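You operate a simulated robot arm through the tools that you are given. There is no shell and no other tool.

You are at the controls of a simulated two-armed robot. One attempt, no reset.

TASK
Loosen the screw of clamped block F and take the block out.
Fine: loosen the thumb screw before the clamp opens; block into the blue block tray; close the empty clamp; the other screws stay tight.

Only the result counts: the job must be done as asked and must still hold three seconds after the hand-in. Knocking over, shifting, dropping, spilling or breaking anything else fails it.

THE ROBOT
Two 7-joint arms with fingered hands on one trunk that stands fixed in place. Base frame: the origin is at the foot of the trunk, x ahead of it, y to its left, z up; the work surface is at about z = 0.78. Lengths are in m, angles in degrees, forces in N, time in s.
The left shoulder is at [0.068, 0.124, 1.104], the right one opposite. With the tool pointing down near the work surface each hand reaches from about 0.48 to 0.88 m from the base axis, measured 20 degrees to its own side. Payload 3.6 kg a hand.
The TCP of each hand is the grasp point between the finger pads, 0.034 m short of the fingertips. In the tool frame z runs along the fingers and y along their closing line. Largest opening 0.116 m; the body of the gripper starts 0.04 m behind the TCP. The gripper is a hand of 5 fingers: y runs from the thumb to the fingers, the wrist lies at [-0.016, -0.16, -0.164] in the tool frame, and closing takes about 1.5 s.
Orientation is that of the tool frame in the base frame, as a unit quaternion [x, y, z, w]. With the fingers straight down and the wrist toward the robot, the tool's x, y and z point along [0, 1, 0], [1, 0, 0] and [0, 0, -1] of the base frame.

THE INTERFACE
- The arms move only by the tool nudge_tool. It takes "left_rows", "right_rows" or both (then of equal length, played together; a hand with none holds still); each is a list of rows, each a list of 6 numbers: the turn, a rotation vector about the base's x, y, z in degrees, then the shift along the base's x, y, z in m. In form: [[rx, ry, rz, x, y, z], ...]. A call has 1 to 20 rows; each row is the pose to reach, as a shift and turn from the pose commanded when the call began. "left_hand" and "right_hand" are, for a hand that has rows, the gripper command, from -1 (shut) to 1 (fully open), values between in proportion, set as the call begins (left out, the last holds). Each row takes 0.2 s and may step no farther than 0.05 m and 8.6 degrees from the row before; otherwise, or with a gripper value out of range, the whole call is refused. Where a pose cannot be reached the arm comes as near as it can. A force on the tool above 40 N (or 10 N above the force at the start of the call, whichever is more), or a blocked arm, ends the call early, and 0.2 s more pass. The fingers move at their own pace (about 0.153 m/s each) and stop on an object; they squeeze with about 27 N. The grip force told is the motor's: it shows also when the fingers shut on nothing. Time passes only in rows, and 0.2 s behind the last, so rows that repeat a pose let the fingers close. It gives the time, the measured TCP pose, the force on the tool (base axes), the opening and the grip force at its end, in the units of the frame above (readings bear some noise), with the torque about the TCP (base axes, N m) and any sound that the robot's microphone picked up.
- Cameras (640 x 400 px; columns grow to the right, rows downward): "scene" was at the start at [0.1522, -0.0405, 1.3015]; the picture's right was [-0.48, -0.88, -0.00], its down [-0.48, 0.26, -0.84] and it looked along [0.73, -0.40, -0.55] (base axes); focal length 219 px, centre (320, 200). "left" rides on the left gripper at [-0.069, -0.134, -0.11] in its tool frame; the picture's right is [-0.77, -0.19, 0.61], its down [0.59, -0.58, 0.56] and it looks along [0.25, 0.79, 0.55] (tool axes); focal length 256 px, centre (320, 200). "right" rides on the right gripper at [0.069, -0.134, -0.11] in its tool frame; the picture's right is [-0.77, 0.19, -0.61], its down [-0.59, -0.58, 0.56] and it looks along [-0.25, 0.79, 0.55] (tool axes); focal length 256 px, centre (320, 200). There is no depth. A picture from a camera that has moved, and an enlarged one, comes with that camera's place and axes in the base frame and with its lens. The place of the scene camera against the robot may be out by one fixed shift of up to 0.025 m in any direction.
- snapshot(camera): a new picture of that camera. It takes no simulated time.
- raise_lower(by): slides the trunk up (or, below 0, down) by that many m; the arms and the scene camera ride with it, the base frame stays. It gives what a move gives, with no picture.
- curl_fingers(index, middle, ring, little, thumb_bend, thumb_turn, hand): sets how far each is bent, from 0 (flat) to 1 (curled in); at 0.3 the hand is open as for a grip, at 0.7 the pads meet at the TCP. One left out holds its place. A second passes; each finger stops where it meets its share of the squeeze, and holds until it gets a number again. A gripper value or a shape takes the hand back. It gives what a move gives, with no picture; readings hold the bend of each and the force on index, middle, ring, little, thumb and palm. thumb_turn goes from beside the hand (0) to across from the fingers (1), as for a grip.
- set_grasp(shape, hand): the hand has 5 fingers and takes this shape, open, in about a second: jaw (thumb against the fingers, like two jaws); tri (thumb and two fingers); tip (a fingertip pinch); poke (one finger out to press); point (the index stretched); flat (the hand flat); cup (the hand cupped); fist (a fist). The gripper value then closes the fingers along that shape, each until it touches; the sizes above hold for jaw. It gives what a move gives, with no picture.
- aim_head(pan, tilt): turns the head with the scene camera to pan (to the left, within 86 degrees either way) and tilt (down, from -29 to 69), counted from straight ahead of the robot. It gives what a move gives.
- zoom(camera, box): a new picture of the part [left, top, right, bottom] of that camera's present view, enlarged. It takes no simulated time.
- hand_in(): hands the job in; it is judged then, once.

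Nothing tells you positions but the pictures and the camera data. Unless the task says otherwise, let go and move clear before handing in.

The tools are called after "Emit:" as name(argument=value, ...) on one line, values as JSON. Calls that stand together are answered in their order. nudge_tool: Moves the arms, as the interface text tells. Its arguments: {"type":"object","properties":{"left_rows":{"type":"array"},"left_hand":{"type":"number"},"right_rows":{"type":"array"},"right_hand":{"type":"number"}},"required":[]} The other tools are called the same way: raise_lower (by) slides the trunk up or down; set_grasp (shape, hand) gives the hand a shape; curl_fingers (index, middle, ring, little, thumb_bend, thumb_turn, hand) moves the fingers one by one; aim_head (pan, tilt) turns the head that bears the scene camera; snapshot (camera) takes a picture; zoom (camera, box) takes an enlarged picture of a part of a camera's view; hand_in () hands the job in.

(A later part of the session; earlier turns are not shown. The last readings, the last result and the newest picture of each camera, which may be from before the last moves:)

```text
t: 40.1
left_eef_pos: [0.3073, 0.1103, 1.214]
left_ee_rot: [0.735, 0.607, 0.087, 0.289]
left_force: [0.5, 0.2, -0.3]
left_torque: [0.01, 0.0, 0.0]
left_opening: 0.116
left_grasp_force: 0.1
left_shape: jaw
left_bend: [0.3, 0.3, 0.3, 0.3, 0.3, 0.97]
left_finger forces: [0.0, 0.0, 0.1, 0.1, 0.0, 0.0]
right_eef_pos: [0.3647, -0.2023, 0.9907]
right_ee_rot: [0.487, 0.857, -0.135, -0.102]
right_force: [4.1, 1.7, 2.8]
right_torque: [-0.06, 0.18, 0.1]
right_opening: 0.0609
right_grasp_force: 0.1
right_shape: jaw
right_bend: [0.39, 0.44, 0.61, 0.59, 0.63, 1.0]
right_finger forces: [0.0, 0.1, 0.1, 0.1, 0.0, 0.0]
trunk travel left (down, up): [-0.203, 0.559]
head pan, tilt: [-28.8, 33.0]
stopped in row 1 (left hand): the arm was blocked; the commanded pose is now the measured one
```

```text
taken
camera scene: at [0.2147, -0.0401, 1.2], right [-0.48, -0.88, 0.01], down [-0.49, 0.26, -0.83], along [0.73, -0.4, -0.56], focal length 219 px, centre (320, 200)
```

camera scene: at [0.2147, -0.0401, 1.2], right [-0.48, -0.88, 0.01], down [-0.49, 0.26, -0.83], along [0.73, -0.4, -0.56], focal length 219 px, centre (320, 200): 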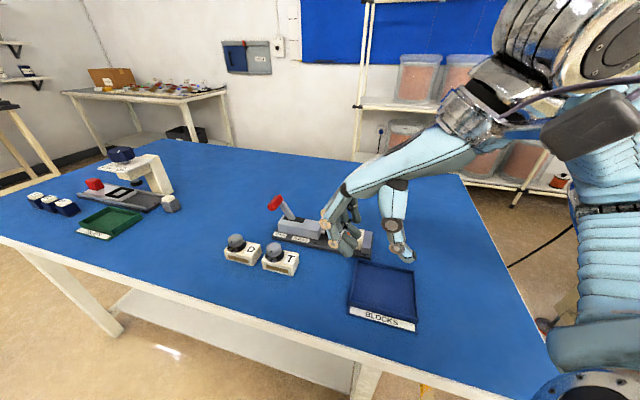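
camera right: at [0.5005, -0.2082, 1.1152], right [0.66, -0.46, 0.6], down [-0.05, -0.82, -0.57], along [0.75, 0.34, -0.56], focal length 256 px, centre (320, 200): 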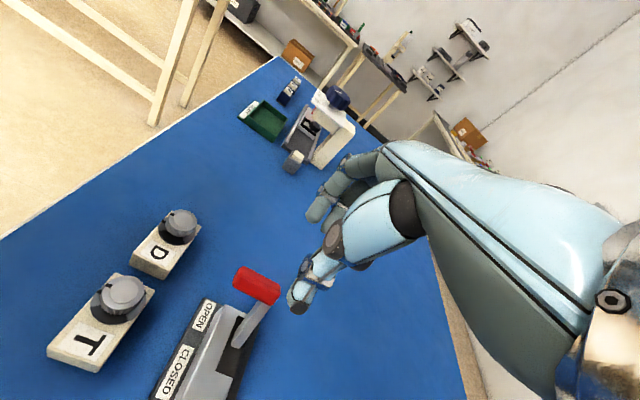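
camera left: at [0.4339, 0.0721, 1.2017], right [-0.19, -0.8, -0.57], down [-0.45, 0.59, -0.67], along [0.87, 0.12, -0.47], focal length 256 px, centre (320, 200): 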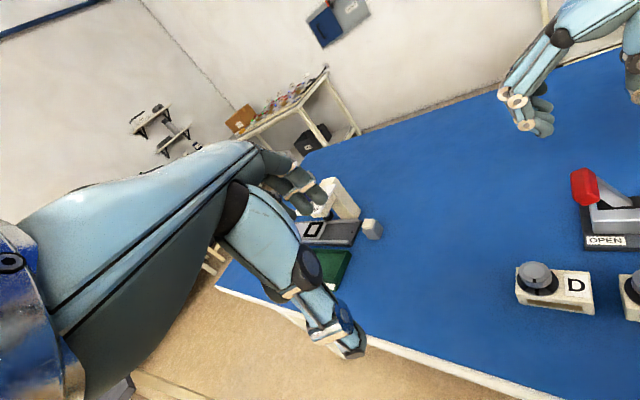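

Emit:
aim_head(pan=-28.8, tilt=36)

Emit:
snapshot(camera="scene")

```text
t: 40.8
left_eef_pos: [0.3717, 0.1078, 1.2073]
left_ee_rot: [0.759, 0.588, 0.05, 0.275]
left_force: [11.5, -66.1, -27.9]
left_torque: [2.51, 0.08, 1.25]
left_opening: 0.1158
left_grasp_force: 0.0
left_shape: jaw
left_bend: [0.3, 0.3, 0.3, 0.3, 0.3, 0.97]
left_finger forces: [0.0, 0.1, 0.1, 0.0, 0.0, 0.0]
right_eef_pos: [0.425, -0.2085, 0.9985]
right_ee_rot: [0.489, 0.859, -0.114, -0.099]
right_force: [2.2, -5.6, -4.8]
right_torque: [0.56, 0.22, -0.01]
right_opening: 0.0609
right_grasp_force: 0.1
right_shape: jaw
right_bend: [0.39, 0.44, 0.61, 0.59, 0.63, 1.0]
right_finger forces: [0.0, 0.0, 0.0, 0.0, 0.0, 0.0]
trunk travel left (down, up): [-0.203, 0.559]
head pan, tilt: [-28.8, 36.0]
```

```text
taken
camera scene: at [0.2693, -0.0441, 1.1909], right [-0.48, -0.87, 0.03], down [-0.56, 0.29, -0.77], along [0.67, -0.39, -0.63], focal length 219 px, centre (320, 200)
```

scene: 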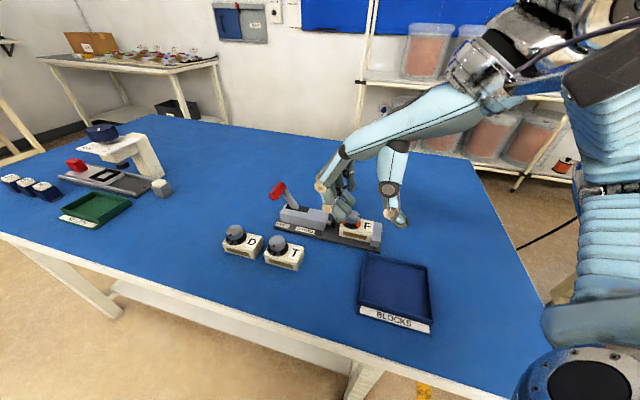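

The left hand now reads a large sideways force, so something of the robot is touching it. I'll look through the left camera and the right camera.

Emit:
snapshot(camera="left")

Emit:
snapshot(camera="right")

```text
taken
camera left: at [0.1925, 0.1051, 1.2534], right [-0.15, -0.9, -0.42], down [-0.1, 0.43, -0.9], along [0.98, -0.09, -0.15], focal length 256 px, centre (320, 200)
```

left: 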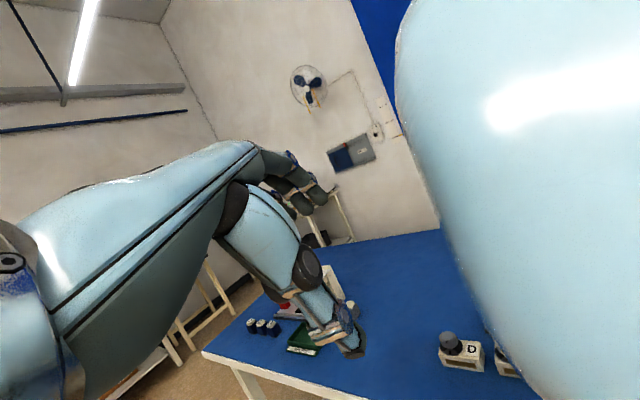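

```text
taken
camera right: at [0.3123, -0.2024, 1.147], right [0.71, -0.51, 0.48], down [-0.34, -0.85, -0.41], along [0.62, 0.13, -0.78], focal length 256 px, centre (320, 200)
```

right: 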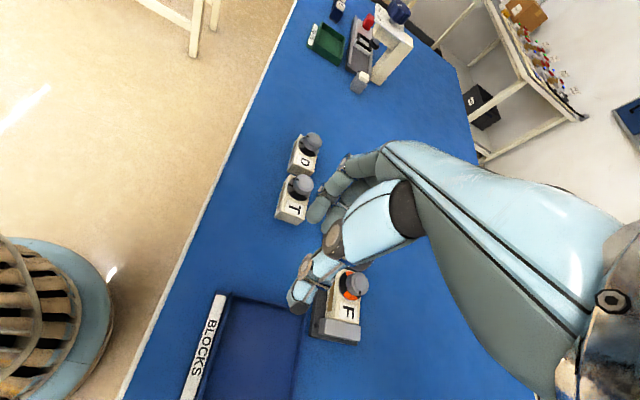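

The left wrist has come up against the robot's own head. I'll move the left hand forward and outward to relieve that, holding the right hand.

Emit:
nudge_tool(left_rows=[[0, 0, 0, 0.01, 0.03, 0], [0, 0, 0, 0.02, 0.06, 0], [0, 0, 0, 0.03, 0.09, 0], [0, 0, 0, 0.04, 0.12, 0]])

Emit:
snapshot(camera="left")

Emit:
snapshot(camera="scene")

```text
t: 41.1
left_eef_pos: [0.2566, 0.0711, 1.2008]
left_ee_rot: [0.871, 0.376, -0.059, 0.312]
left_force: [2.9, 1.5, 4.2]
left_torque: [-0.28, -0.14, 0.17]
left_opening: 0.1158
left_grasp_force: 0.0
left_shape: jaw
left_bend: [0.28, 0.29, 0.3, 0.3, 0.3, 0.97]
left_finger forces: [0.1, 0.0, 0.0, 0.0, 0.1, 0.0]
right_eef_pos: [0.3663, -0.2012, 0.9686]
right_ee_rot: [0.488, 0.845, -0.177, -0.13]
right_force: [0.6, 0.3, -0.1]
right_torque: [-0.06, 0.09, 0.03]
right_opening: 0.0611
right_grasp_force: 0.1
right_shape: jaw
right_bend: [0.39, 0.44, 0.61, 0.59, 0.63, 1.0]
right_finger forces: [0.0, 0.1, 0.0, 0.1, 0.1, 0.1]
trunk travel left (down, up): [-0.203, 0.559]
head pan, tilt: [-28.8, 36.0]
stopped in row 1 (left hand): the arm was blocked; the commanded pose is now the measured one
```

```text
taken
camera left: at [0.1022, 0.1636, 1.2455], right [-0.6, -0.74, -0.32], down [0.09, 0.33, -0.94], along [0.8, -0.59, -0.13], focal length 256 px, centre (320, 200)
```

left: 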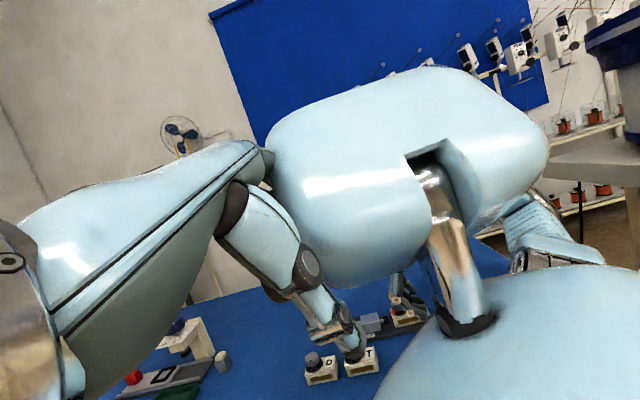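

```text
taken
camera scene: at [0.2756, -0.0349, 1.1909], right [-0.47, -0.88, 0.04], down [-0.57, 0.28, -0.77], along [0.67, -0.39, -0.63], focal length 219 px, centre (320, 200)
```

scene: 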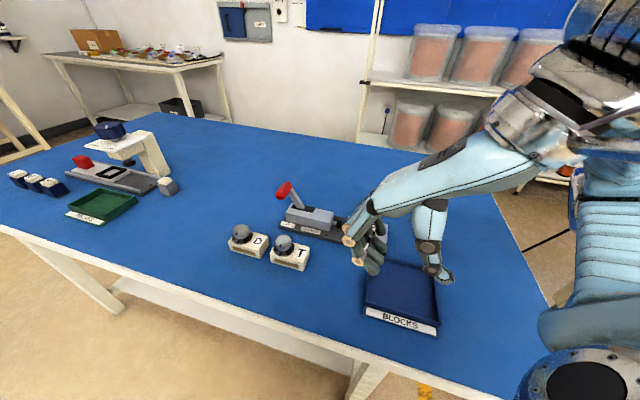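

The trunk sway is damping out, but the left hand has drifted close to the head. I'll let time pass with a small head move to see where things settle.

Emit:
aim_head(pan=-28.8, tilt=34)

Emit:
snapshot(camera="scene")

Emit:
snapshot(camera="left")

```text
t: 41.7
left_eef_pos: [0.2516, 0.0622, 1.2033]
left_ee_rot: [0.883, 0.357, -0.066, 0.298]
left_force: [1.0, 1.0, -0.2]
left_torque: [-0.05, 0.06, -0.06]
left_opening: 0.1158
left_grasp_force: 0.1
left_shape: jaw
left_bend: [0.3, 0.3, 0.3, 0.3, 0.3, 0.97]
left_finger forces: [0.0, 0.0, 0.0, 0.0, 0.0, 0.1]
right_eef_pos: [0.3605, -0.2027, 0.9953]
right_ee_rot: [0.489, 0.858, -0.127, -0.094]
right_force: [-0.3, 0.1, 0.8]
right_torque: [0.04, 0.04, 0.03]
right_opening: 0.0606
right_grasp_force: 0.1
right_shape: jaw
right_bend: [0.39, 0.44, 0.61, 0.59, 0.63, 1.0]
right_finger forces: [0.0, 0.0, 0.1, 0.0, 0.0, 0.0]
trunk travel left (down, up): [-0.203, 0.559]
head pan, tilt: [-28.8, 34.0]
```

```text
taken
camera scene: at [0.2109, -0.0409, 1.1979], right [-0.48, -0.88, 0.01], down [-0.5, 0.27, -0.82], along [0.72, -0.4, -0.57], focal length 219 px, centre (320, 200)
```

scene: 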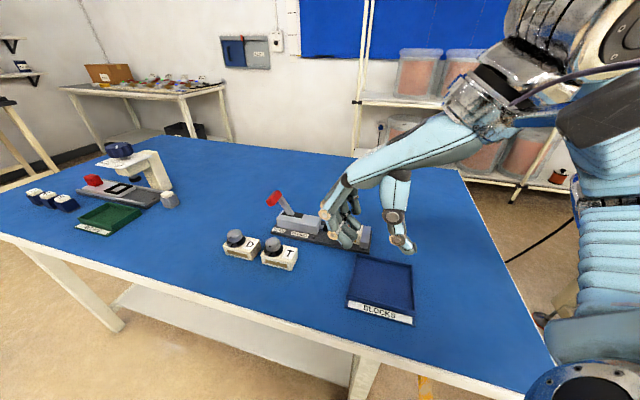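

```text
taken
camera left: at [0.1024, 0.1612, 1.2513], right [-0.63, -0.7, -0.33], down [0.1, 0.35, -0.93], along [0.77, -0.62, -0.15], focal length 256 px, centre (320, 200)
```

left: 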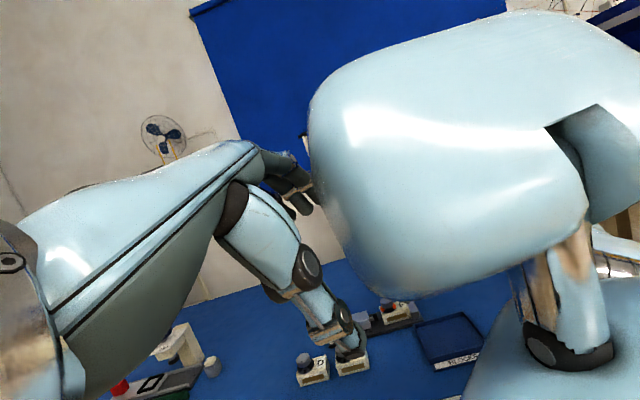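

Forces are near zero now and the trunk is almost back to its earlier place. One more short wait.

Emit:
aim_head(pan=-28.8, tilt=33)

Emit:
snapshot(camera="scene")

Emit:
snapshot(camera="right")

```text
t: 42.3
left_eef_pos: [0.2202, 0.064, 1.2044]
left_ee_rot: [0.883, 0.352, -0.054, 0.305]
left_force: [1.2, 0.7, 0.8]
left_torque: [0.06, 0.06, -0.11]
left_opening: 0.1159
left_grasp_force: 0.1
left_shape: jaw
left_bend: [0.3, 0.3, 0.3, 0.3, 0.3, 0.97]
left_finger forces: [0.1, 0.0, 0.0, 0.1, 0.0, 0.0]
right_eef_pos: [0.3357, -0.2036, 0.9985]
right_ee_rot: [0.493, 0.857, -0.125, -0.081]
right_force: [2.2, 0.6, -0.2]
right_torque: [-0.05, 0.16, 0.03]
right_opening: 0.0609
right_grasp_force: 0.0
right_shape: jaw
right_bend: [0.39, 0.44, 0.61, 0.59, 0.63, 1.0]
right_finger forces: [0.1, 0.0, 0.0, 0.0, 0.1, 0.0]
trunk travel left (down, up): [-0.203, 0.559]
head pan, tilt: [-28.8, 33.0]
```

```text
taken
camera scene: at [0.2151, -0.0404, 1.2001], right [-0.48, -0.88, 0.01], down [-0.49, 0.26, -0.83], along [0.73, -0.4, -0.56], focal length 219 px, centre (320, 200)
```

scene: 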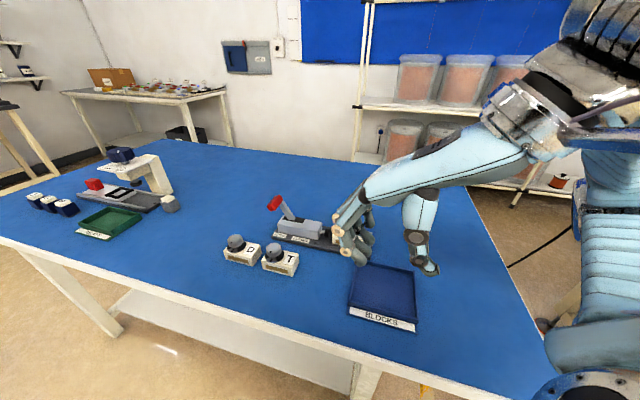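

```text
taken
camera right: at [0.219, -0.1925, 1.1451], right [0.7, -0.49, 0.52], down [-0.33, -0.86, -0.38], along [0.63, 0.1, -0.77], focal length 256 px, centre (320, 200)
```

right: 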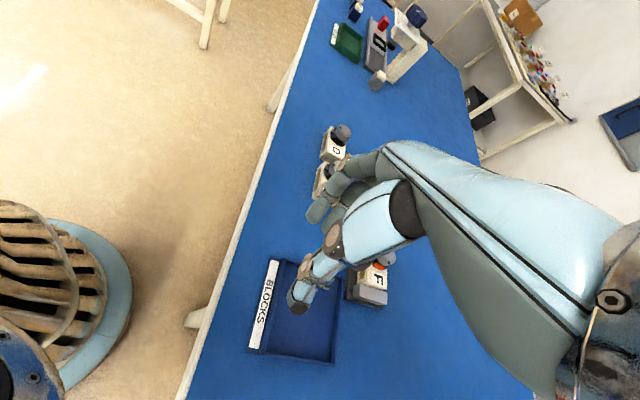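

Emit:
aim_head(pan=-28.8, tilt=34)

Emit:
aim_head(pan=-28.8, tilt=33)

Emit:
snapshot(camera="scene")

```text
t: 42.9
left_eef_pos: [0.238, 0.0632, 1.2055]
left_ee_rot: [0.883, 0.353, -0.061, 0.302]
left_force: [1.0, -0.2, -0.5]
left_torque: [0.0, 0.01, -0.02]
left_opening: 0.1158
left_grasp_force: 0.0
left_shape: jaw
left_bend: [0.3, 0.3, 0.3, 0.3, 0.3, 0.97]
left_finger forces: [0.1, 0.0, 0.1, 0.1, 0.0, 0.1]
right_eef_pos: [0.3492, -0.2022, 0.9982]
right_ee_rot: [0.49, 0.858, -0.126, -0.09]
right_force: [0.1, -0.4, -0.3]
right_torque: [0.0, -0.02, 0.0]
right_opening: 0.0611
right_grasp_force: 0.1
right_shape: jaw
right_bend: [0.39, 0.44, 0.61, 0.59, 0.63, 1.0]
right_finger forces: [0.1, 0.0, 0.0, 0.0, 0.1, 0.0]
trunk travel left (down, up): [-0.203, 0.559]
head pan, tilt: [-28.8, 34.0]
```

```text
t: 43.5
left_eef_pos: [0.2351, 0.0624, 1.205]
left_ee_rot: [0.884, 0.352, -0.06, 0.302]
left_force: [-1.4, 0.1, 0.5]
left_torque: [0.01, 0.01, -0.02]
left_opening: 0.1159
left_grasp_force: 0.1
left_shape: jaw
left_bend: [0.3, 0.3, 0.3, 0.3, 0.3, 0.97]
left_finger forces: [0.0, 0.1, 0.0, 0.0, 0.0, 0.0]
right_eef_pos: [0.3466, -0.2037, 0.9973]
right_ee_rot: [0.489, 0.859, -0.126, -0.089]
right_force: [-0.6, 0.6, 0.7]
right_torque: [-0.01, -0.03, 0.0]
right_opening: 0.0607
right_grasp_force: 0.0
right_shape: jaw
right_bend: [0.39, 0.44, 0.61, 0.59, 0.63, 1.0]
right_finger forces: [0.0, 0.0, 0.0, 0.1, 0.1, 0.1]
trunk travel left (down, up): [-0.203, 0.559]
head pan, tilt: [-28.8, 33.0]
```

```text
taken
camera scene: at [0.1953, -0.0405, 1.2014], right [-0.48, -0.88, 0.0], down [-0.48, 0.26, -0.84], along [0.73, -0.4, -0.54], focal length 219 px, centre (320, 200)
```

scene: 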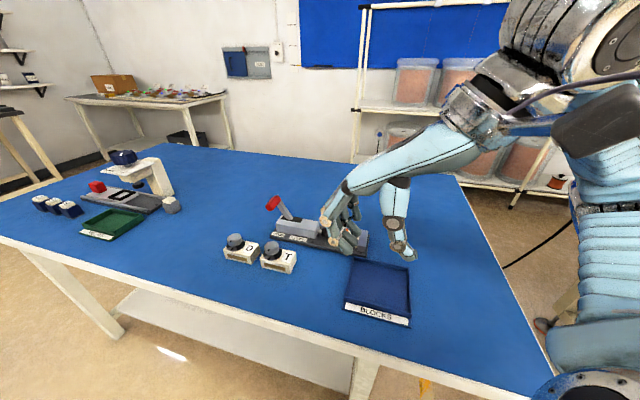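

The trunk has settled back to its nominal place and everything on the table looks untouched, with the lever still open. I'll move the left hand gently away from the head first.

Emit:
nudge_tool(left_rows=[[0, 0, 0, 0.004, 0.01, 0], [0, 0, 0, 0.01, 0.022, 0], [0, 0, 0, 0.018, 0.036, 0], [0, 0, 0, 0.026, 0.05, 0], [0, 0, 0, 0.034, 0.064, 0], [0, 0, 0, 0.042, 0.076, 0], [0, 0, 0, 0.048, 0.086, 0], [0, 0, 0, 0.052, 0.092, 0], [0, 0, 0, 0.052, 0.092, 0]])

Emit:
snapshot(camera="left")

Emit:
snapshot(camera="scene")

```text
t: 45.5
left_eef_pos: [0.2871, 0.1551, 1.2053]
left_ee_rot: [0.883, 0.353, -0.059, 0.303]
left_force: [0.6, -0.3, 0.8]
left_torque: [0.03, 0.01, -0.03]
left_opening: 0.116
left_grasp_force: 0.1
left_shape: jaw
left_bend: [0.3, 0.3, 0.3, 0.3, 0.3, 0.97]
left_finger forces: [0.0, 0.0, 0.0, 0.1, 0.0, 0.1]
right_eef_pos: [0.3475, -0.2024, 0.998]
right_ee_rot: [0.49, 0.858, -0.126, -0.089]
right_force: [-0.2, -0.3, 0.1]
right_torque: [0.0, 0.01, -0.03]
right_opening: 0.0611
right_grasp_force: 0.2
right_shape: jaw
right_bend: [0.39, 0.44, 0.61, 0.59, 0.63, 1.0]
right_finger forces: [0.0, 0.0, 0.1, 0.0, 0.1, 0.0]
trunk travel left (down, up): [-0.203, 0.559]
head pan, tilt: [-28.8, 33.0]
```

```text
taken
camera left: at [0.138, 0.2549, 1.2512], right [-0.63, -0.7, -0.34], down [0.12, 0.35, -0.93], along [0.77, -0.63, -0.14], focal length 256 px, centre (320, 200)
```

left: 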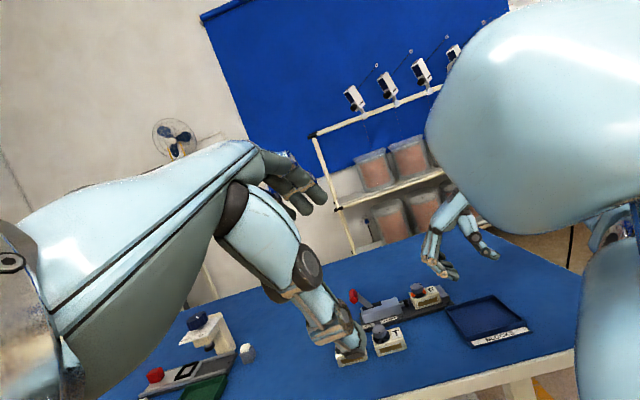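

```text
taken
camera scene: at [0.1957, -0.0405, 1.2013], right [-0.48, -0.88, 0.0], down [-0.48, 0.26, -0.84], along [0.73, -0.4, -0.54], focal length 219 px, centre (320, 200)
```

scene: 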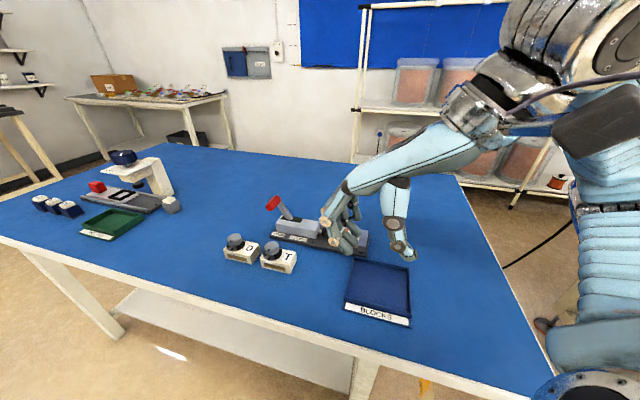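

Control is smooth again. I'll raise the trunk back to its original height, where it was steadier, and then level the right hand.

Emit:
raise_lower(by=0.097)

Emit:
snapshot(camera="scene")

```text
t: 46.9
left_eef_pos: [0.2889, 0.1554, 1.3024]
left_ee_rot: [0.884, 0.352, -0.06, 0.302]
left_force: [0.6, -0.2, 1.1]
left_torque: [-0.01, 0.0, -0.01]
left_opening: 0.1159
left_grasp_force: 0.1
left_shape: jaw
left_bend: [0.3, 0.3, 0.3, 0.3, 0.3, 0.97]
left_finger forces: [0.0, 0.1, 0.0, 0.0, 0.1, 0.0]
right_eef_pos: [0.3473, -0.2039, 1.0944]
right_ee_rot: [0.489, 0.858, -0.127, -0.09]
right_force: [-0.5, -0.2, 0.1]
right_torque: [-0.01, 0.01, 0.02]
right_opening: 0.0608
right_grasp_force: 0.0
right_shape: jaw
right_bend: [0.39, 0.44, 0.61, 0.59, 0.63, 1.0]
right_finger forces: [0.1, 0.0, 0.1, 0.1, 0.1, 0.0]
trunk travel left (down, up): [-0.3, 0.462]
head pan, tilt: [-28.8, 33.0]
```

```text
taken
camera scene: at [0.1522, -0.0405, 1.3017], right [-0.48, -0.88, 0.0], down [-0.48, 0.26, -0.84], along [0.73, -0.4, -0.55], focal length 219 px, centre (320, 200)
```

scene: 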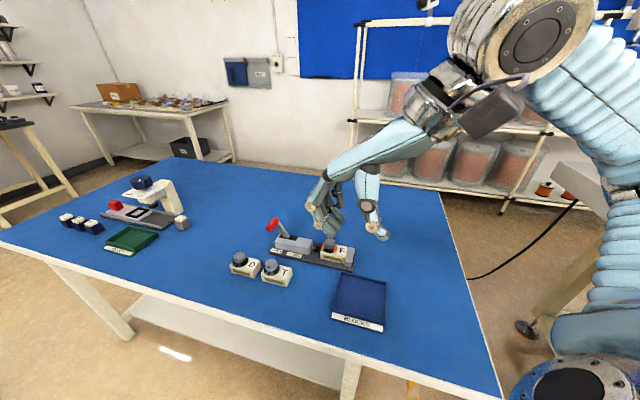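

The trunk is back at its original height and steady. Now I'll level the right hand (undo its ~18° tilt) while drifting slowly toward the clamp at a safe height.

Emit:
nudge_tool(right_rows=[[1.25, -2.7, 0, 0.01, -0.008, 0], [2.5, -5.3, 0, 0.025, -0.016, 0], [3.75, -8.0, 0, 0.04, -0.024, 0], [5.0, -10.7, 0, 0.055, -0.032, 0], [6.25, -13.3, 0, 0.07, -0.04, 0], [7.5, -16.0, 0, 0.085, -0.05, 0], [7.5, -16.0, 0, 0.1, -0.06, 0], [7.5, -16.0, 0, 0.105, -0.065, 0], [7.5, -16.0, 0, 0.105, -0.065, 0]])

Emit:
snapshot(camera="scene")

Emit:
snapshot(camera="right")

```text
t: 48.9
left_eef_pos: [0.2875, 0.1543, 1.302]
left_ee_rot: [0.884, 0.352, -0.059, 0.303]
left_force: [0.3, 0.4, 0.3]
left_torque: [0.02, 0.03, 0.02]
left_opening: 0.1161
left_grasp_force: 0.1
left_shape: jaw
left_bend: [0.3, 0.3, 0.3, 0.3, 0.3, 0.97]
left_finger forces: [0.0, 0.1, 0.1, 0.0, 0.0, 0.1]
right_eef_pos: [0.4522, -0.268, 1.0931]
right_ee_rot: [0.495, 0.869, 0.0, 0.0]
right_force: [-0.2, -0.1, -0.5]
right_torque: [0.01, 0.0, 0.02]
right_opening: 0.0608
right_grasp_force: 0.0
right_shape: jaw
right_bend: [0.39, 0.44, 0.61, 0.59, 0.63, 1.0]
right_finger forces: [0.0, 0.1, 0.0, 0.0, 0.0, 0.1]
trunk travel left (down, up): [-0.3, 0.462]
head pan, tilt: [-28.8, 33.0]
```

```text
taken
camera scene: at [0.1518, -0.0405, 1.3018], right [-0.48, -0.88, 0.0], down [-0.48, 0.26, -0.84], along [0.73, -0.4, -0.54], focal length 219 px, centre (320, 200)
```

scene: 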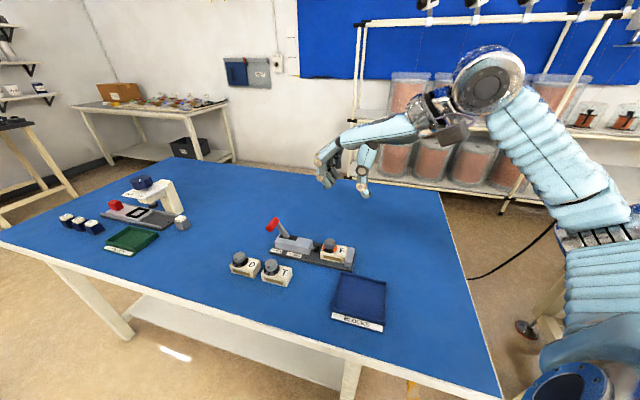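

```text
taken
camera right: at [0.3019, -0.2757, 1.2053], right [0.55, -0.57, 0.61], down [-0.2, -0.8, -0.56], along [0.81, 0.19, -0.56], focal length 256 px, centre (320, 200)
```

right: 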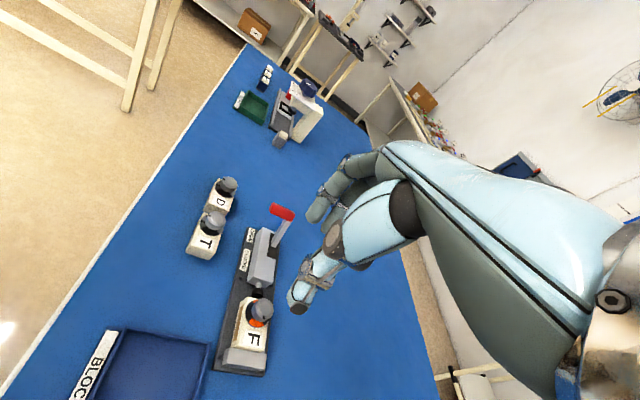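

The hand is level. Before picking the block, I'll switch to the tip pinch and check that the tray position (knob at about (0.397,-0.280)) is reachable at the angle I'll use.

Emit:
set_grasp(hand="right", shape="tip")

Emit:
nudge_tool(right_rows=[[0, 0, 3, -0.01, -0.002, -0.015], [0, 0, 6, -0.02, -0.004, -0.035], [0, 0, 9, -0.03, -0.006, -0.055], [0, 0, 12, -0.04, -0.008, -0.075], [0, 0, 14.3, -0.05, -0.01, -0.095], [0, 0, 14.3, -0.055, -0.012, -0.115], [0, 0, 14.3, -0.055, -0.012, -0.135], [0, 0, 14.3, -0.055, -0.012, -0.155], [0, 0, 14.3, -0.055, -0.012, -0.175], [0, 0, 14.3, -0.055, -0.012, -0.19], [0, 0, 14.3, -0.055, -0.012, -0.2], [0, 0, 14.3, -0.055, -0.012, -0.2]], right_hand=0.2)

Emit:
snapshot(camera="scene")

Emit:
snapshot(camera="right")

```text
t: 49.8
left_eef_pos: [0.2872, 0.1548, 1.3022]
left_ee_rot: [0.884, 0.352, -0.06, 0.302]
left_force: [-0.3, -0.8, 0.9]
left_torque: [0.0, 0.03, 0.03]
left_opening: 0.1161
left_grasp_force: 0.1
left_shape: jaw
left_bend: [0.3, 0.3, 0.3, 0.3, 0.3, 0.97]
left_finger forces: [0.0, 0.1, 0.1, 0.1, 0.0, 0.0]
right_eef_pos: [0.4532, -0.2683, 1.0943]
right_ee_rot: [0.495, 0.869, -0.001, 0.0]
right_force: [-0.1, -0.6, -0.3]
right_torque: [-0.04, -0.01, -0.02]
right_opening: 0.1159
right_grasp_force: 0.1
right_shape: tip
right_bend: [0.29, 0.96, 0.98, 0.98, 0.3, 0.97]
right_finger forces: [0.1, 0.0, 0.0, 0.0, 0.0, 0.1]
trunk travel left (down, up): [-0.3, 0.462]
head pan, tilt: [-28.8, 33.0]
```

```text
t: 52.4
left_eef_pos: [0.2882, 0.1553, 1.3033]
left_ee_rot: [0.884, 0.352, -0.06, 0.302]
left_force: [-0.2, -0.3, -0.6]
left_torque: [-0.01, 0.02, 0.03]
left_opening: 0.116
left_grasp_force: 0.1
left_shape: jaw
left_bend: [0.3, 0.3, 0.3, 0.3, 0.3, 0.97]
left_finger forces: [0.0, 0.0, 0.1, 0.1, 0.1, 0.0]
right_eef_pos: [0.3968, -0.2804, 0.8936]
right_ee_rot: [0.383, 0.924, -0.001, -0.001]
right_force: [-0.3, 0.0, -0.7]
right_torque: [0.02, -0.01, -0.02]
right_opening: 0.0702
right_grasp_force: 0.1
right_shape: tip
right_bend: [0.37, 0.96, 0.98, 0.98, 0.59, 0.99]
right_finger forces: [0.0, 0.1, 0.0, 0.0, 0.1, 0.1]
trunk travel left (down, up): [-0.3, 0.462]
head pan, tilt: [-28.8, 33.0]
```

```text
taken
camera scene: at [0.1518, -0.0406, 1.3018], right [-0.48, -0.88, 0.0], down [-0.48, 0.26, -0.84], along [0.73, -0.4, -0.54], focal length 219 px, centre (320, 200)
```

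scene: 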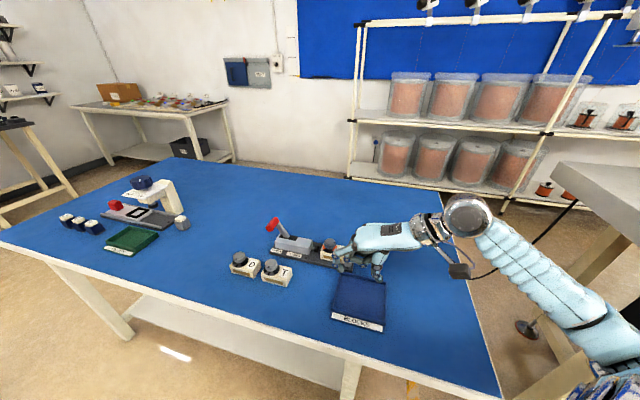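

```text
taken
camera right: at [0.2535, -0.3244, 1.0053], right [0.68, -0.41, 0.61], down [0.01, -0.83, -0.56], along [0.74, 0.39, -0.56], focal length 256 px, centre (320, 200)
```

right: 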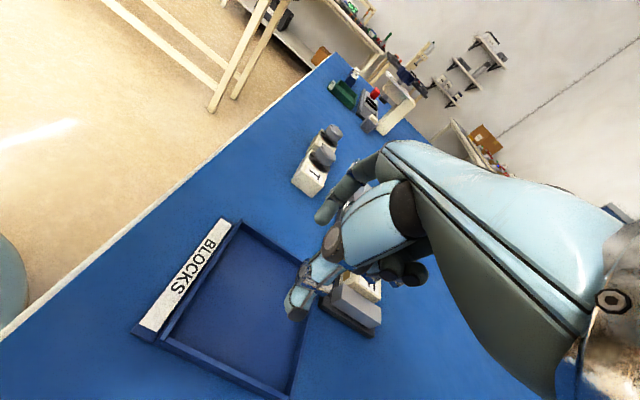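

The tray position is reachable with the tray centre confirmed at about (0.388,-0.288). Now I'll lift and go back slowly over the knob at (0.5365,-0.2855), hovering at z≈0.90.

Emit:
nudge_tool(right_rows=[[0, 0, 0, 0, 0, 0.02], [0, 0, 0, 0, 0, 0.045], [0, 0, 0, 0.01, 0, 0.065], [0, 0, 0, 0.03, -0.001, 0.07], [0, 0, 0, 0.05, -0.002, 0.07], [0, 0, 0, 0.07, -0.003, 0.07], [0, 0, 0, 0.09, -0.004, 0.07], [0, 0, 0, 0.11, -0.005, 0.07], [0, 0, 0, 0.13, -0.005, 0.07], [0, 0, 0, 0.14, -0.005, 0.065], [0, 0, 0, 0.14, -0.005, 0.045], [0, 0, 0, 0.14, -0.005, 0.025], [0, 0, 0, 0.14, -0.005, 0.01], [0, 0, 0, 0.14, -0.005, 0.01]])

Emit:
zoom(camera="right", box=[200, 170, 360, 330])

Emit:
zoom(camera="scene", box=[270, 200, 370, 270])

```text
t: 55.4
left_eef_pos: [0.2869, 0.1543, 1.3026]
left_ee_rot: [0.884, 0.353, -0.06, 0.302]
left_force: [0.2, -0.3, 0.8]
left_torque: [0.04, 0.03, -0.01]
left_opening: 0.1159
left_grasp_force: 0.1
left_shape: jaw
left_bend: [0.3, 0.3, 0.3, 0.3, 0.3, 0.97]
left_finger forces: [0.0, 0.1, 0.0, 0.0, 0.1, 0.0]
right_eef_pos: [0.5371, -0.2845, 0.9046]
right_ee_rot: [0.384, 0.923, -0.002, -0.001]
right_force: [0.6, -0.6, 0.1]
right_torque: [0.01, 0.0, -0.02]
right_opening: 0.0703
right_grasp_force: 0.0
right_shape: tip
right_bend: [0.37, 0.96, 0.98, 0.98, 0.59, 0.99]
right_finger forces: [0.0, 0.0, 0.0, 0.0, 0.1, 0.0]
trunk travel left (down, up): [-0.3, 0.462]
head pan, tilt: [-28.8, 33.0]
```

```text
2.50 times, centred on (280, 250) of right
camera zoom: at [0.3932, -0.3292, 1.0152], right [0.68, -0.41, 0.61], down [0.01, -0.83, -0.56], along [0.74, 0.39, -0.56], focal length 640 px, centre (420, 75)
```

zoom: 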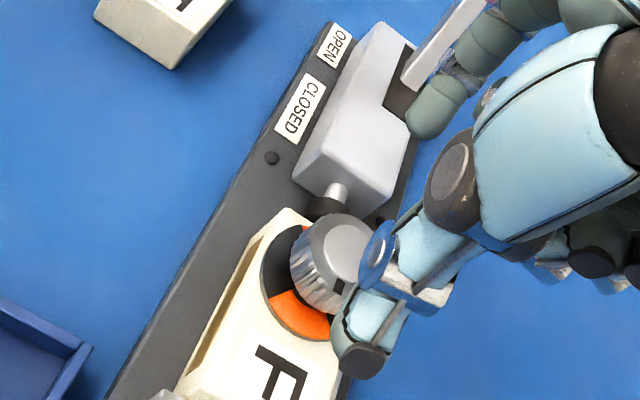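

```text
5.71 times, centred on (320, 235) of scene
camera zoom: at [0.1518, -0.0405, 1.3018], right [-0.48, -0.88, 0.0], down [-0.48, 0.26, -0.84], along [0.73, -0.4, -0.54], focal length 1251 px, centre (320, 0)
```

zoom: 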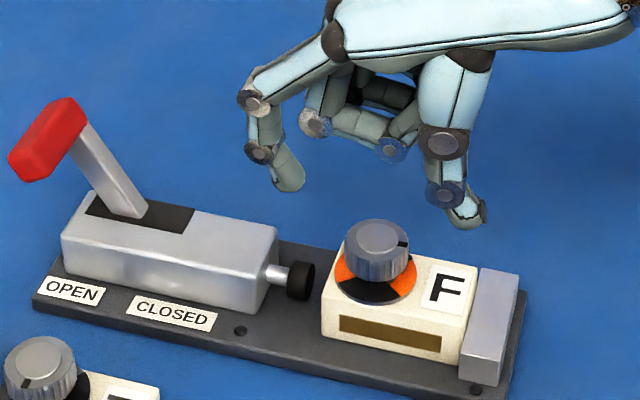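

The knob is at about (0.538,-0.284), right under the TCP. I'll lower slowly to z≈0.867.

Emit:
nudge_tool(right_rows=[[0, 0, 0, 0.0005, 0, -0.01], [0, 0, 0, 0.0005, 0, -0.02], [0, 0, 0, 0.0005, 0, -0.03], [0, 0, 0, 0.0005, 0, -0.0375], [0, 0, 0, 0.0005, 0, -0.0375]])

Emit:
zoom(camera="right", box=[200, 170, 360, 330])

Emit:
zoom(camera="scene", box=[290, 210, 370, 270])

```text
t: 56.5
left_eef_pos: [0.2878, 0.1551, 1.3024]
left_ee_rot: [0.884, 0.352, -0.06, 0.302]
left_force: [-0.6, -0.4, 0.5]
left_torque: [0.01, -0.02, 0.04]
left_opening: 0.1162
left_grasp_force: 0.1
left_shape: jaw
left_bend: [0.3, 0.3, 0.3, 0.3, 0.3, 0.97]
left_finger forces: [0.0, 0.1, 0.0, 0.0, 0.0, 0.1]
right_eef_pos: [0.5366, -0.2863, 0.8663]
right_ee_rot: [0.382, 0.924, -0.001, -0.001]
right_force: [0.2, 0.4, 0.0]
right_torque: [0.03, -0.02, 0.02]
right_opening: 0.0702
right_grasp_force: 0.2
right_shape: tip
right_bend: [0.37, 0.96, 0.98, 0.98, 0.59, 0.99]
right_finger forces: [0.1, 0.0, 0.1, 0.1, 0.0, 0.1]
trunk travel left (down, up): [-0.3, 0.462]
head pan, tilt: [-28.8, 33.0]
```

```text
2.50 times, centred on (280, 250) of right
camera zoom: at [0.3937, -0.3292, 0.9777], right [0.68, -0.41, 0.61], down [0.01, -0.83, -0.56], along [0.74, 0.39, -0.56], focal length 640 px, centre (420, 75)
```

zoom: 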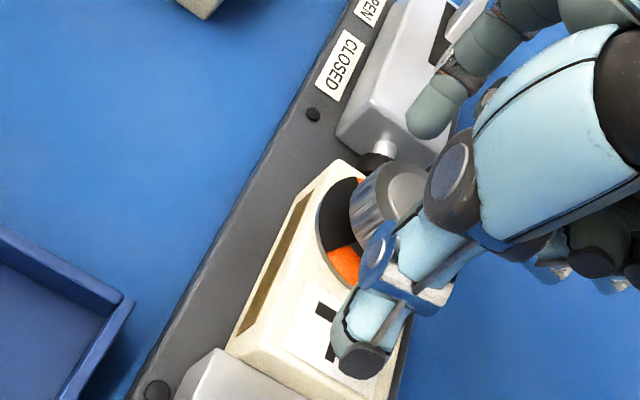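

```text
6.67 times, centred on (330, 240) of scene
camera zoom: at [0.1518, -0.0405, 1.3018], right [-0.48, -0.88, 0.0], down [-0.48, 0.26, -0.84], along [0.73, -0.4, -0.54], focal length 1460 px, centre (253, -67)
```

zoom: 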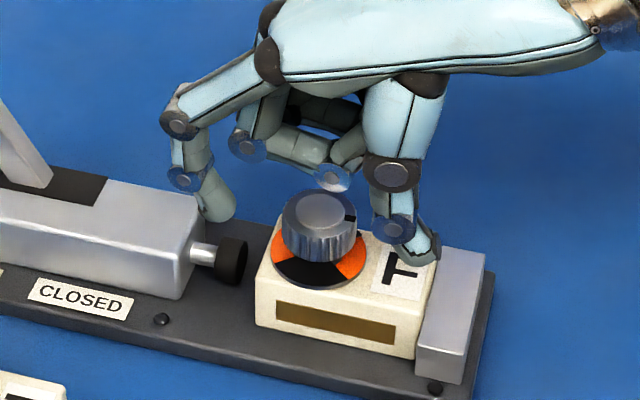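

Reach is fine and the pinch straddles the knob with the tips just above the block. Closing on the knob now.

Emit:
nudge_tool(right_rows=[[0, 0, 0, 0.0005, 0.001, 0], [0, 0, 0, 0.0005, 0.001, 0], [0, 0, 0, 0.0005, 0.001, 0], [0, 0, 0, 0.0005, 0.001, 0], [0, 0, 0, 0.0005, 0.001, 0], [0, 0, 0, 0.0005, 0.001, 0], [0, 0, 0, 0.0005, 0.001, 0], [0, 0, 0, 0.0005, 0.001, 0]], right_hand=-1)

Emit:
zoom(camera="scene", box=[290, 210, 370, 270])

```text
t: 58.4
left_eef_pos: [0.2873, 0.1543, 1.3025]
left_ee_rot: [0.883, 0.352, -0.06, 0.303]
left_force: [0.5, -0.3, -0.1]
left_torque: [-0.03, 0.04, 0.0]
left_opening: 0.1159
left_grasp_force: 0.1
left_shape: jaw
left_bend: [0.3, 0.3, 0.3, 0.3, 0.3, 0.97]
left_finger forces: [0.0, 0.0, 0.1, 0.0, 0.0, 0.0]
right_eef_pos: [0.5379, -0.2841, 0.8671]
right_ee_rot: [0.384, 0.923, -0.001, -0.001]
right_force: [-0.4, 0.5, 0.7]
right_torque: [0.01, -0.03, 0.01]
right_opening: 0.0258
right_grasp_force: 27.0
right_shape: tip
right_bend: [0.58, 0.98, 1.0, 1.0, 0.7, 1.0]
right_finger forces: [24.7, 0.1, 0.0, 0.0, 25.6, 0.1]
trunk travel left (down, up): [-0.3, 0.462]
head pan, tilt: [-28.8, 33.0]
```

```text
6.67 times, centred on (330, 240) of scene
camera zoom: at [0.1517, -0.0405, 1.3018], right [-0.48, -0.88, 0.0], down [-0.48, 0.26, -0.84], along [0.73, -0.4, -0.54], focal length 1460 px, centre (253, -67)
```

zoom: 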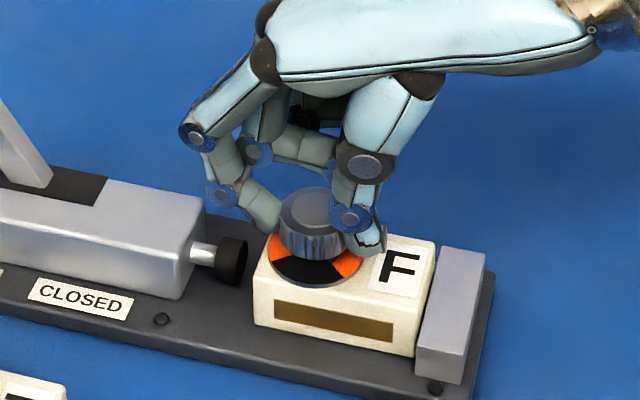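

The knob is held and the block has come slightly free of the stop. I'll lift slowly by 2 cm and check that the block comes along.

Emit:
nudge_tool(right_rows=[[0, 0, 0, 0, 0, 0.004], [0, 0, 0, 0, 0, 0.009], [0, 0, 0, 0, 0, 0.014], [0, 0, 0, 0, 0, 0.02], [0, 0, 0, 0, 0, 0.02]])

Emit:
zoom(camera="scene", box=[290, 200, 370, 260])

Emit:
zoom(camera="right", box=[200, 170, 360, 330])

```text
t: 59.5
left_eef_pos: [0.2889, 0.1542, 1.3029]
left_ee_rot: [0.884, 0.353, -0.06, 0.301]
left_force: [-0.4, -0.4, 0.1]
left_torque: [-0.02, 0.0, -0.01]
left_opening: 0.1159
left_grasp_force: 0.1
left_shape: jaw
left_bend: [0.3, 0.3, 0.3, 0.3, 0.3, 0.97]
left_finger forces: [0.1, 0.1, 0.0, 0.1, 0.0, 0.0]
right_eef_pos: [0.5387, -0.2831, 0.8875]
right_ee_rot: [0.383, 0.924, -0.001, -0.001]
right_force: [0.3, -0.2, -1.6]
right_torque: [0.0, -0.01, -0.07]
right_opening: 0.0257
right_grasp_force: 26.9
right_shape: tip
right_bend: [0.58, 0.98, 1.0, 1.0, 0.7, 1.0]
right_finger forces: [24.8, 0.1, 0.1, 0.0, 24.7, 0.0]
trunk travel left (down, up): [-0.3, 0.462]
head pan, tilt: [-28.8, 33.0]
```

```text
6.67 times, centred on (330, 230) of scene
camera zoom: at [0.152, -0.0407, 1.3018], right [-0.48, -0.88, 0.0], down [-0.48, 0.26, -0.84], along [0.73, -0.4, -0.55], focal length 1460 px, centre (253, 0)
```

zoom: 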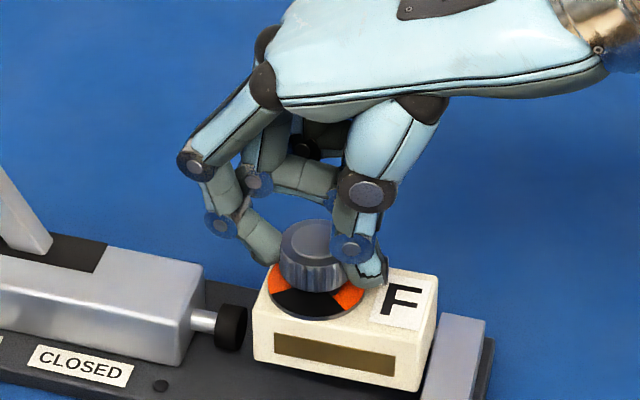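

```text
2.50 times, centred on (280, 250) of right
camera zoom: at [0.3947, -0.328, 0.9977], right [0.68, -0.41, 0.61], down [0.01, -0.83, -0.56], along [0.74, 0.39, -0.56], focal length 640 px, centre (420, 75)
```

zoom: 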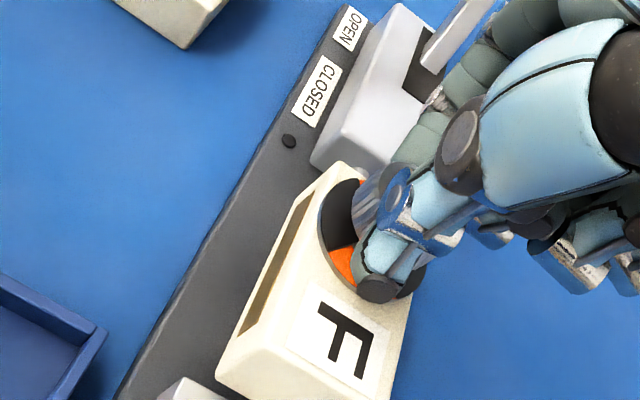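

The block hangs level from the pinch (about 1.6 N weight). I'll lift it further to clear the stop and tray walls.

Emit:
nudge_tool(right_rows=[[0, 0, 0, 0, 0, 0.008], [0, 0, 0, 0, 0, 0.018], [0, 0, 0, 0, 0, 0.028], [0, 0, 0, 0, 0, 0.038], [0, 0, 0, 0, 0, 0.048], [0, 0, 0, 0, 0, 0.058], [0, 0, 0, 0, 0, 0.064], [0, 0, 0, 0, 0, 0.064]])

Emit:
zoom(camera="scene", box=[270, 180, 400, 270])

```text
t: 61.4
left_eef_pos: [0.2881, 0.155, 1.3022]
left_ee_rot: [0.884, 0.353, -0.06, 0.301]
left_force: [0.3, -0.6, -0.2]
left_torque: [0.0, 0.02, -0.01]
left_opening: 0.1159
left_grasp_force: 0.0
left_shape: jaw
left_bend: [0.3, 0.3, 0.3, 0.3, 0.3, 0.97]
left_finger forces: [0.1, 0.1, 0.0, 0.0, 0.1, 0.0]
right_eef_pos: [0.5384, -0.2835, 0.9517]
right_ee_rot: [0.383, 0.924, -0.001, 0.0]
right_force: [-0.7, 0.4, -1.7]
right_torque: [0.02, -0.01, 0.0]
right_opening: 0.0257
right_grasp_force: 27.2
right_shape: tip
right_bend: [0.58, 0.98, 1.0, 1.0, 0.7, 1.0]
right_finger forces: [24.8, 0.0, 0.0, 0.0, 24.8, 0.1]
trunk travel left (down, up): [-0.3, 0.462]
head pan, tilt: [-28.8, 33.0]
```

```text
4.44 times, centred on (335, 225) of scene
camera zoom: at [0.152, -0.0407, 1.3018], right [-0.48, -0.88, 0.0], down [-0.48, 0.26, -0.84], along [0.73, -0.4, -0.55], focal length 973 px, centre (253, 89)
```

zoom: 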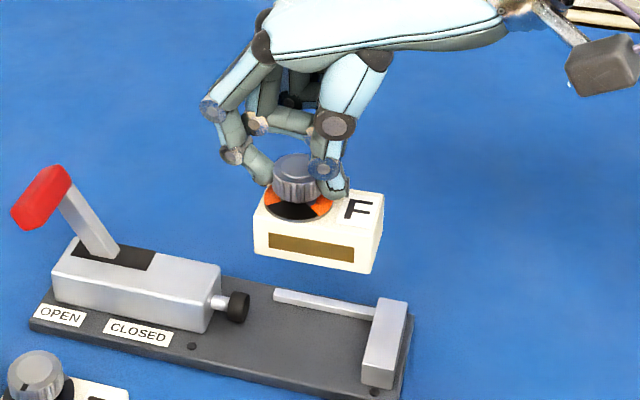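

The block is well clear of the clamp. Now I'll carry it slowly over the tray.

Emit:
nudge_tool(right_rows=[[0, 0, 0, -0.008, 0, 0], [0, 0, 0, -0.02, 0, 0], [0, 0, 0, -0.035, 0.001, 0], [0, 0, 0, -0.05, 0.001, 0], [0, 0, 0, -0.065, 0.002, 0], [0, 0, 0, -0.08, 0.002, 0], [0, 0, 0, -0.095, 0.003, 0], [0, 0, 0, -0.11, 0.003, 0], [0, 0, 0, -0.124, 0.0035, 0], [0, 0, 0, -0.135, 0.0035, 0], [0, 0, 0, -0.1415, 0.0035, 0], [0, 0, 0, -0.1415, 0.0035, 0]])

Emit:
zoom(camera="scene", box=[290, 220, 420, 340])

Emit:
snapshot(camera="right")

```text
t: 64.0
left_eef_pos: [0.2874, 0.1534, 1.3032]
left_ee_rot: [0.884, 0.353, -0.06, 0.302]
left_force: [1.4, 0.2, 1.3]
left_torque: [-0.02, 0.0, 0.0]
left_opening: 0.1159
left_grasp_force: 0.1
left_shape: jaw
left_bend: [0.3, 0.3, 0.3, 0.3, 0.3, 0.97]
left_finger forces: [0.0, 0.0, 0.1, 0.0, 0.1, 0.0]
right_eef_pos: [0.3969, -0.2796, 0.9493]
right_ee_rot: [0.384, 0.923, -0.001, -0.001]
right_force: [0.3, 0.1, -1.9]
right_torque: [0.03, -0.01, 0.02]
right_opening: 0.0259
right_grasp_force: 26.9
right_shape: tip
right_bend: [0.58, 0.98, 1.0, 1.0, 0.7, 1.0]
right_finger forces: [24.8, 0.0, 0.0, 0.0, 24.7, 0.0]
trunk travel left (down, up): [-0.3, 0.462]
head pan, tilt: [-28.8, 33.0]
```

```text
3.33 times, centred on (355, 280) of scene
camera zoom: at [0.1519, -0.0407, 1.3018], right [-0.48, -0.88, 0.0], down [-0.48, 0.26, -0.84], along [0.73, -0.4, -0.55], focal length 730 px, centre (203, -67)
```

zoom: 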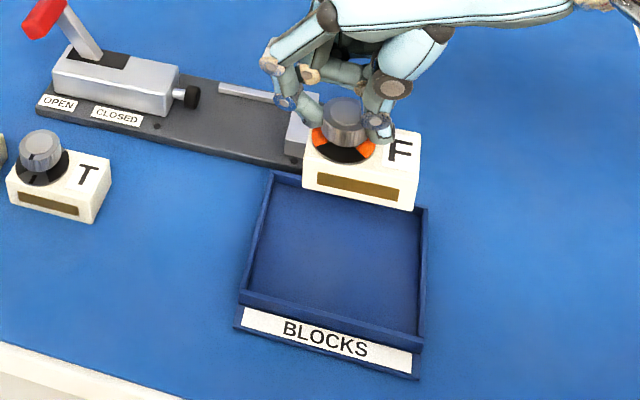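

```text
taken
camera right: at [0.253, -0.3248, 1.062], right [0.68, -0.41, 0.61], down [0.01, -0.83, -0.56], along [0.74, 0.39, -0.56], focal length 256 px, centre (320, 200)
```

right: 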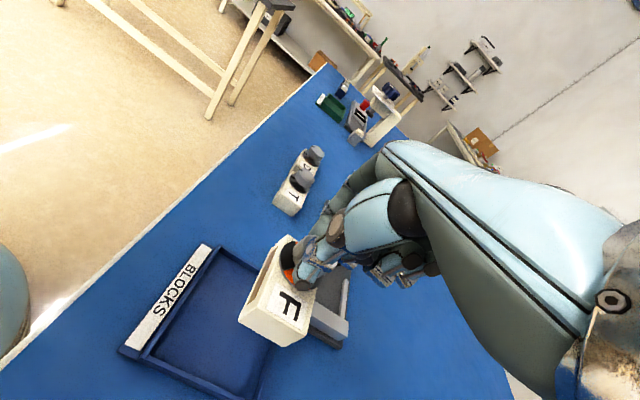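

The block is above the tray. I'll lower it to a couple of centimetres over the floor and check its fit between the walls.

Emit:
nudge_tool(right_rows=[[0, 0, 0, 0, 0, -0.01], [0, 0, 0, 0, 0, -0.022], [0, 0, 0, 0, 0, -0.034], [0, 0, 0, 0, 0, -0.046], [0, 0, 0, 0, 0, -0.056], [0, 0, 0, 0, 0, -0.064], [0, 0, 0, 0, 0, -0.064]])

Emit:
zoom(camera="scene", box=[310, 230, 410, 340])

Emit:
snapshot(camera="right")

```text
t: 65.5
left_eef_pos: [0.2874, 0.1546, 1.3033]
left_ee_rot: [0.884, 0.353, -0.06, 0.301]
left_force: [-0.1, 0.1, -0.7]
left_torque: [0.02, -0.03, 0.0]
left_opening: 0.1158
left_grasp_force: 0.1
left_shape: jaw
left_bend: [0.3, 0.3, 0.3, 0.3, 0.3, 0.97]
left_finger forces: [0.0, 0.0, 0.0, 0.1, 0.1, 0.0]
right_eef_pos: [0.3971, -0.2806, 0.8863]
right_ee_rot: [0.383, 0.924, -0.001, -0.001]
right_force: [0.4, -0.6, -1.8]
right_torque: [0.04, -0.02, -0.02]
right_opening: 0.0259
right_grasp_force: 26.8
right_shape: tip
right_bend: [0.58, 0.98, 1.0, 1.0, 0.7, 1.0]
right_finger forces: [24.9, 0.0, 0.0, 0.1, 24.7, 0.0]
trunk travel left (down, up): [-0.3, 0.462]
head pan, tilt: [-28.8, 33.0]
```

```text
3.64 times, centred on (360, 285) of scene
camera zoom: at [0.1519, -0.0406, 1.3018], right [-0.48, -0.88, 0.0], down [-0.48, 0.26, -0.84], along [0.73, -0.4, -0.54], focal length 796 px, centre (174, -109)
```

zoom: 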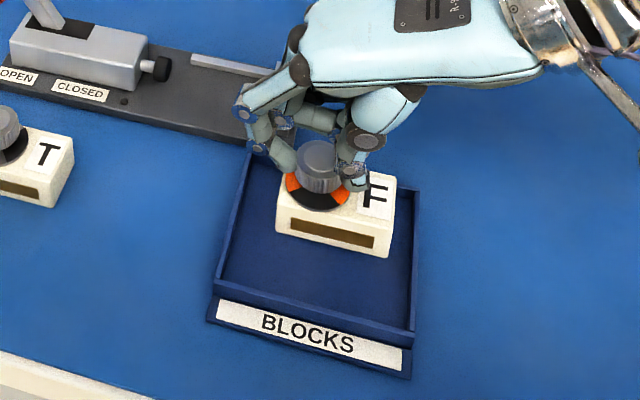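

```text
taken
camera right: at [0.2526, -0.325, 0.9981], right [0.68, -0.41, 0.61], down [0.01, -0.83, -0.56], along [0.74, 0.39, -0.56], focal length 256 px, centre (320, 200)
```

right: 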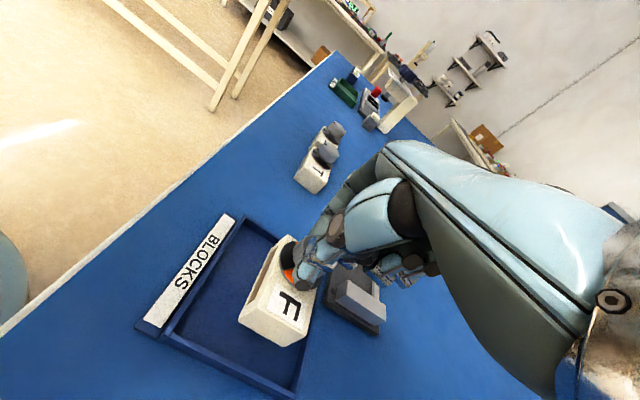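

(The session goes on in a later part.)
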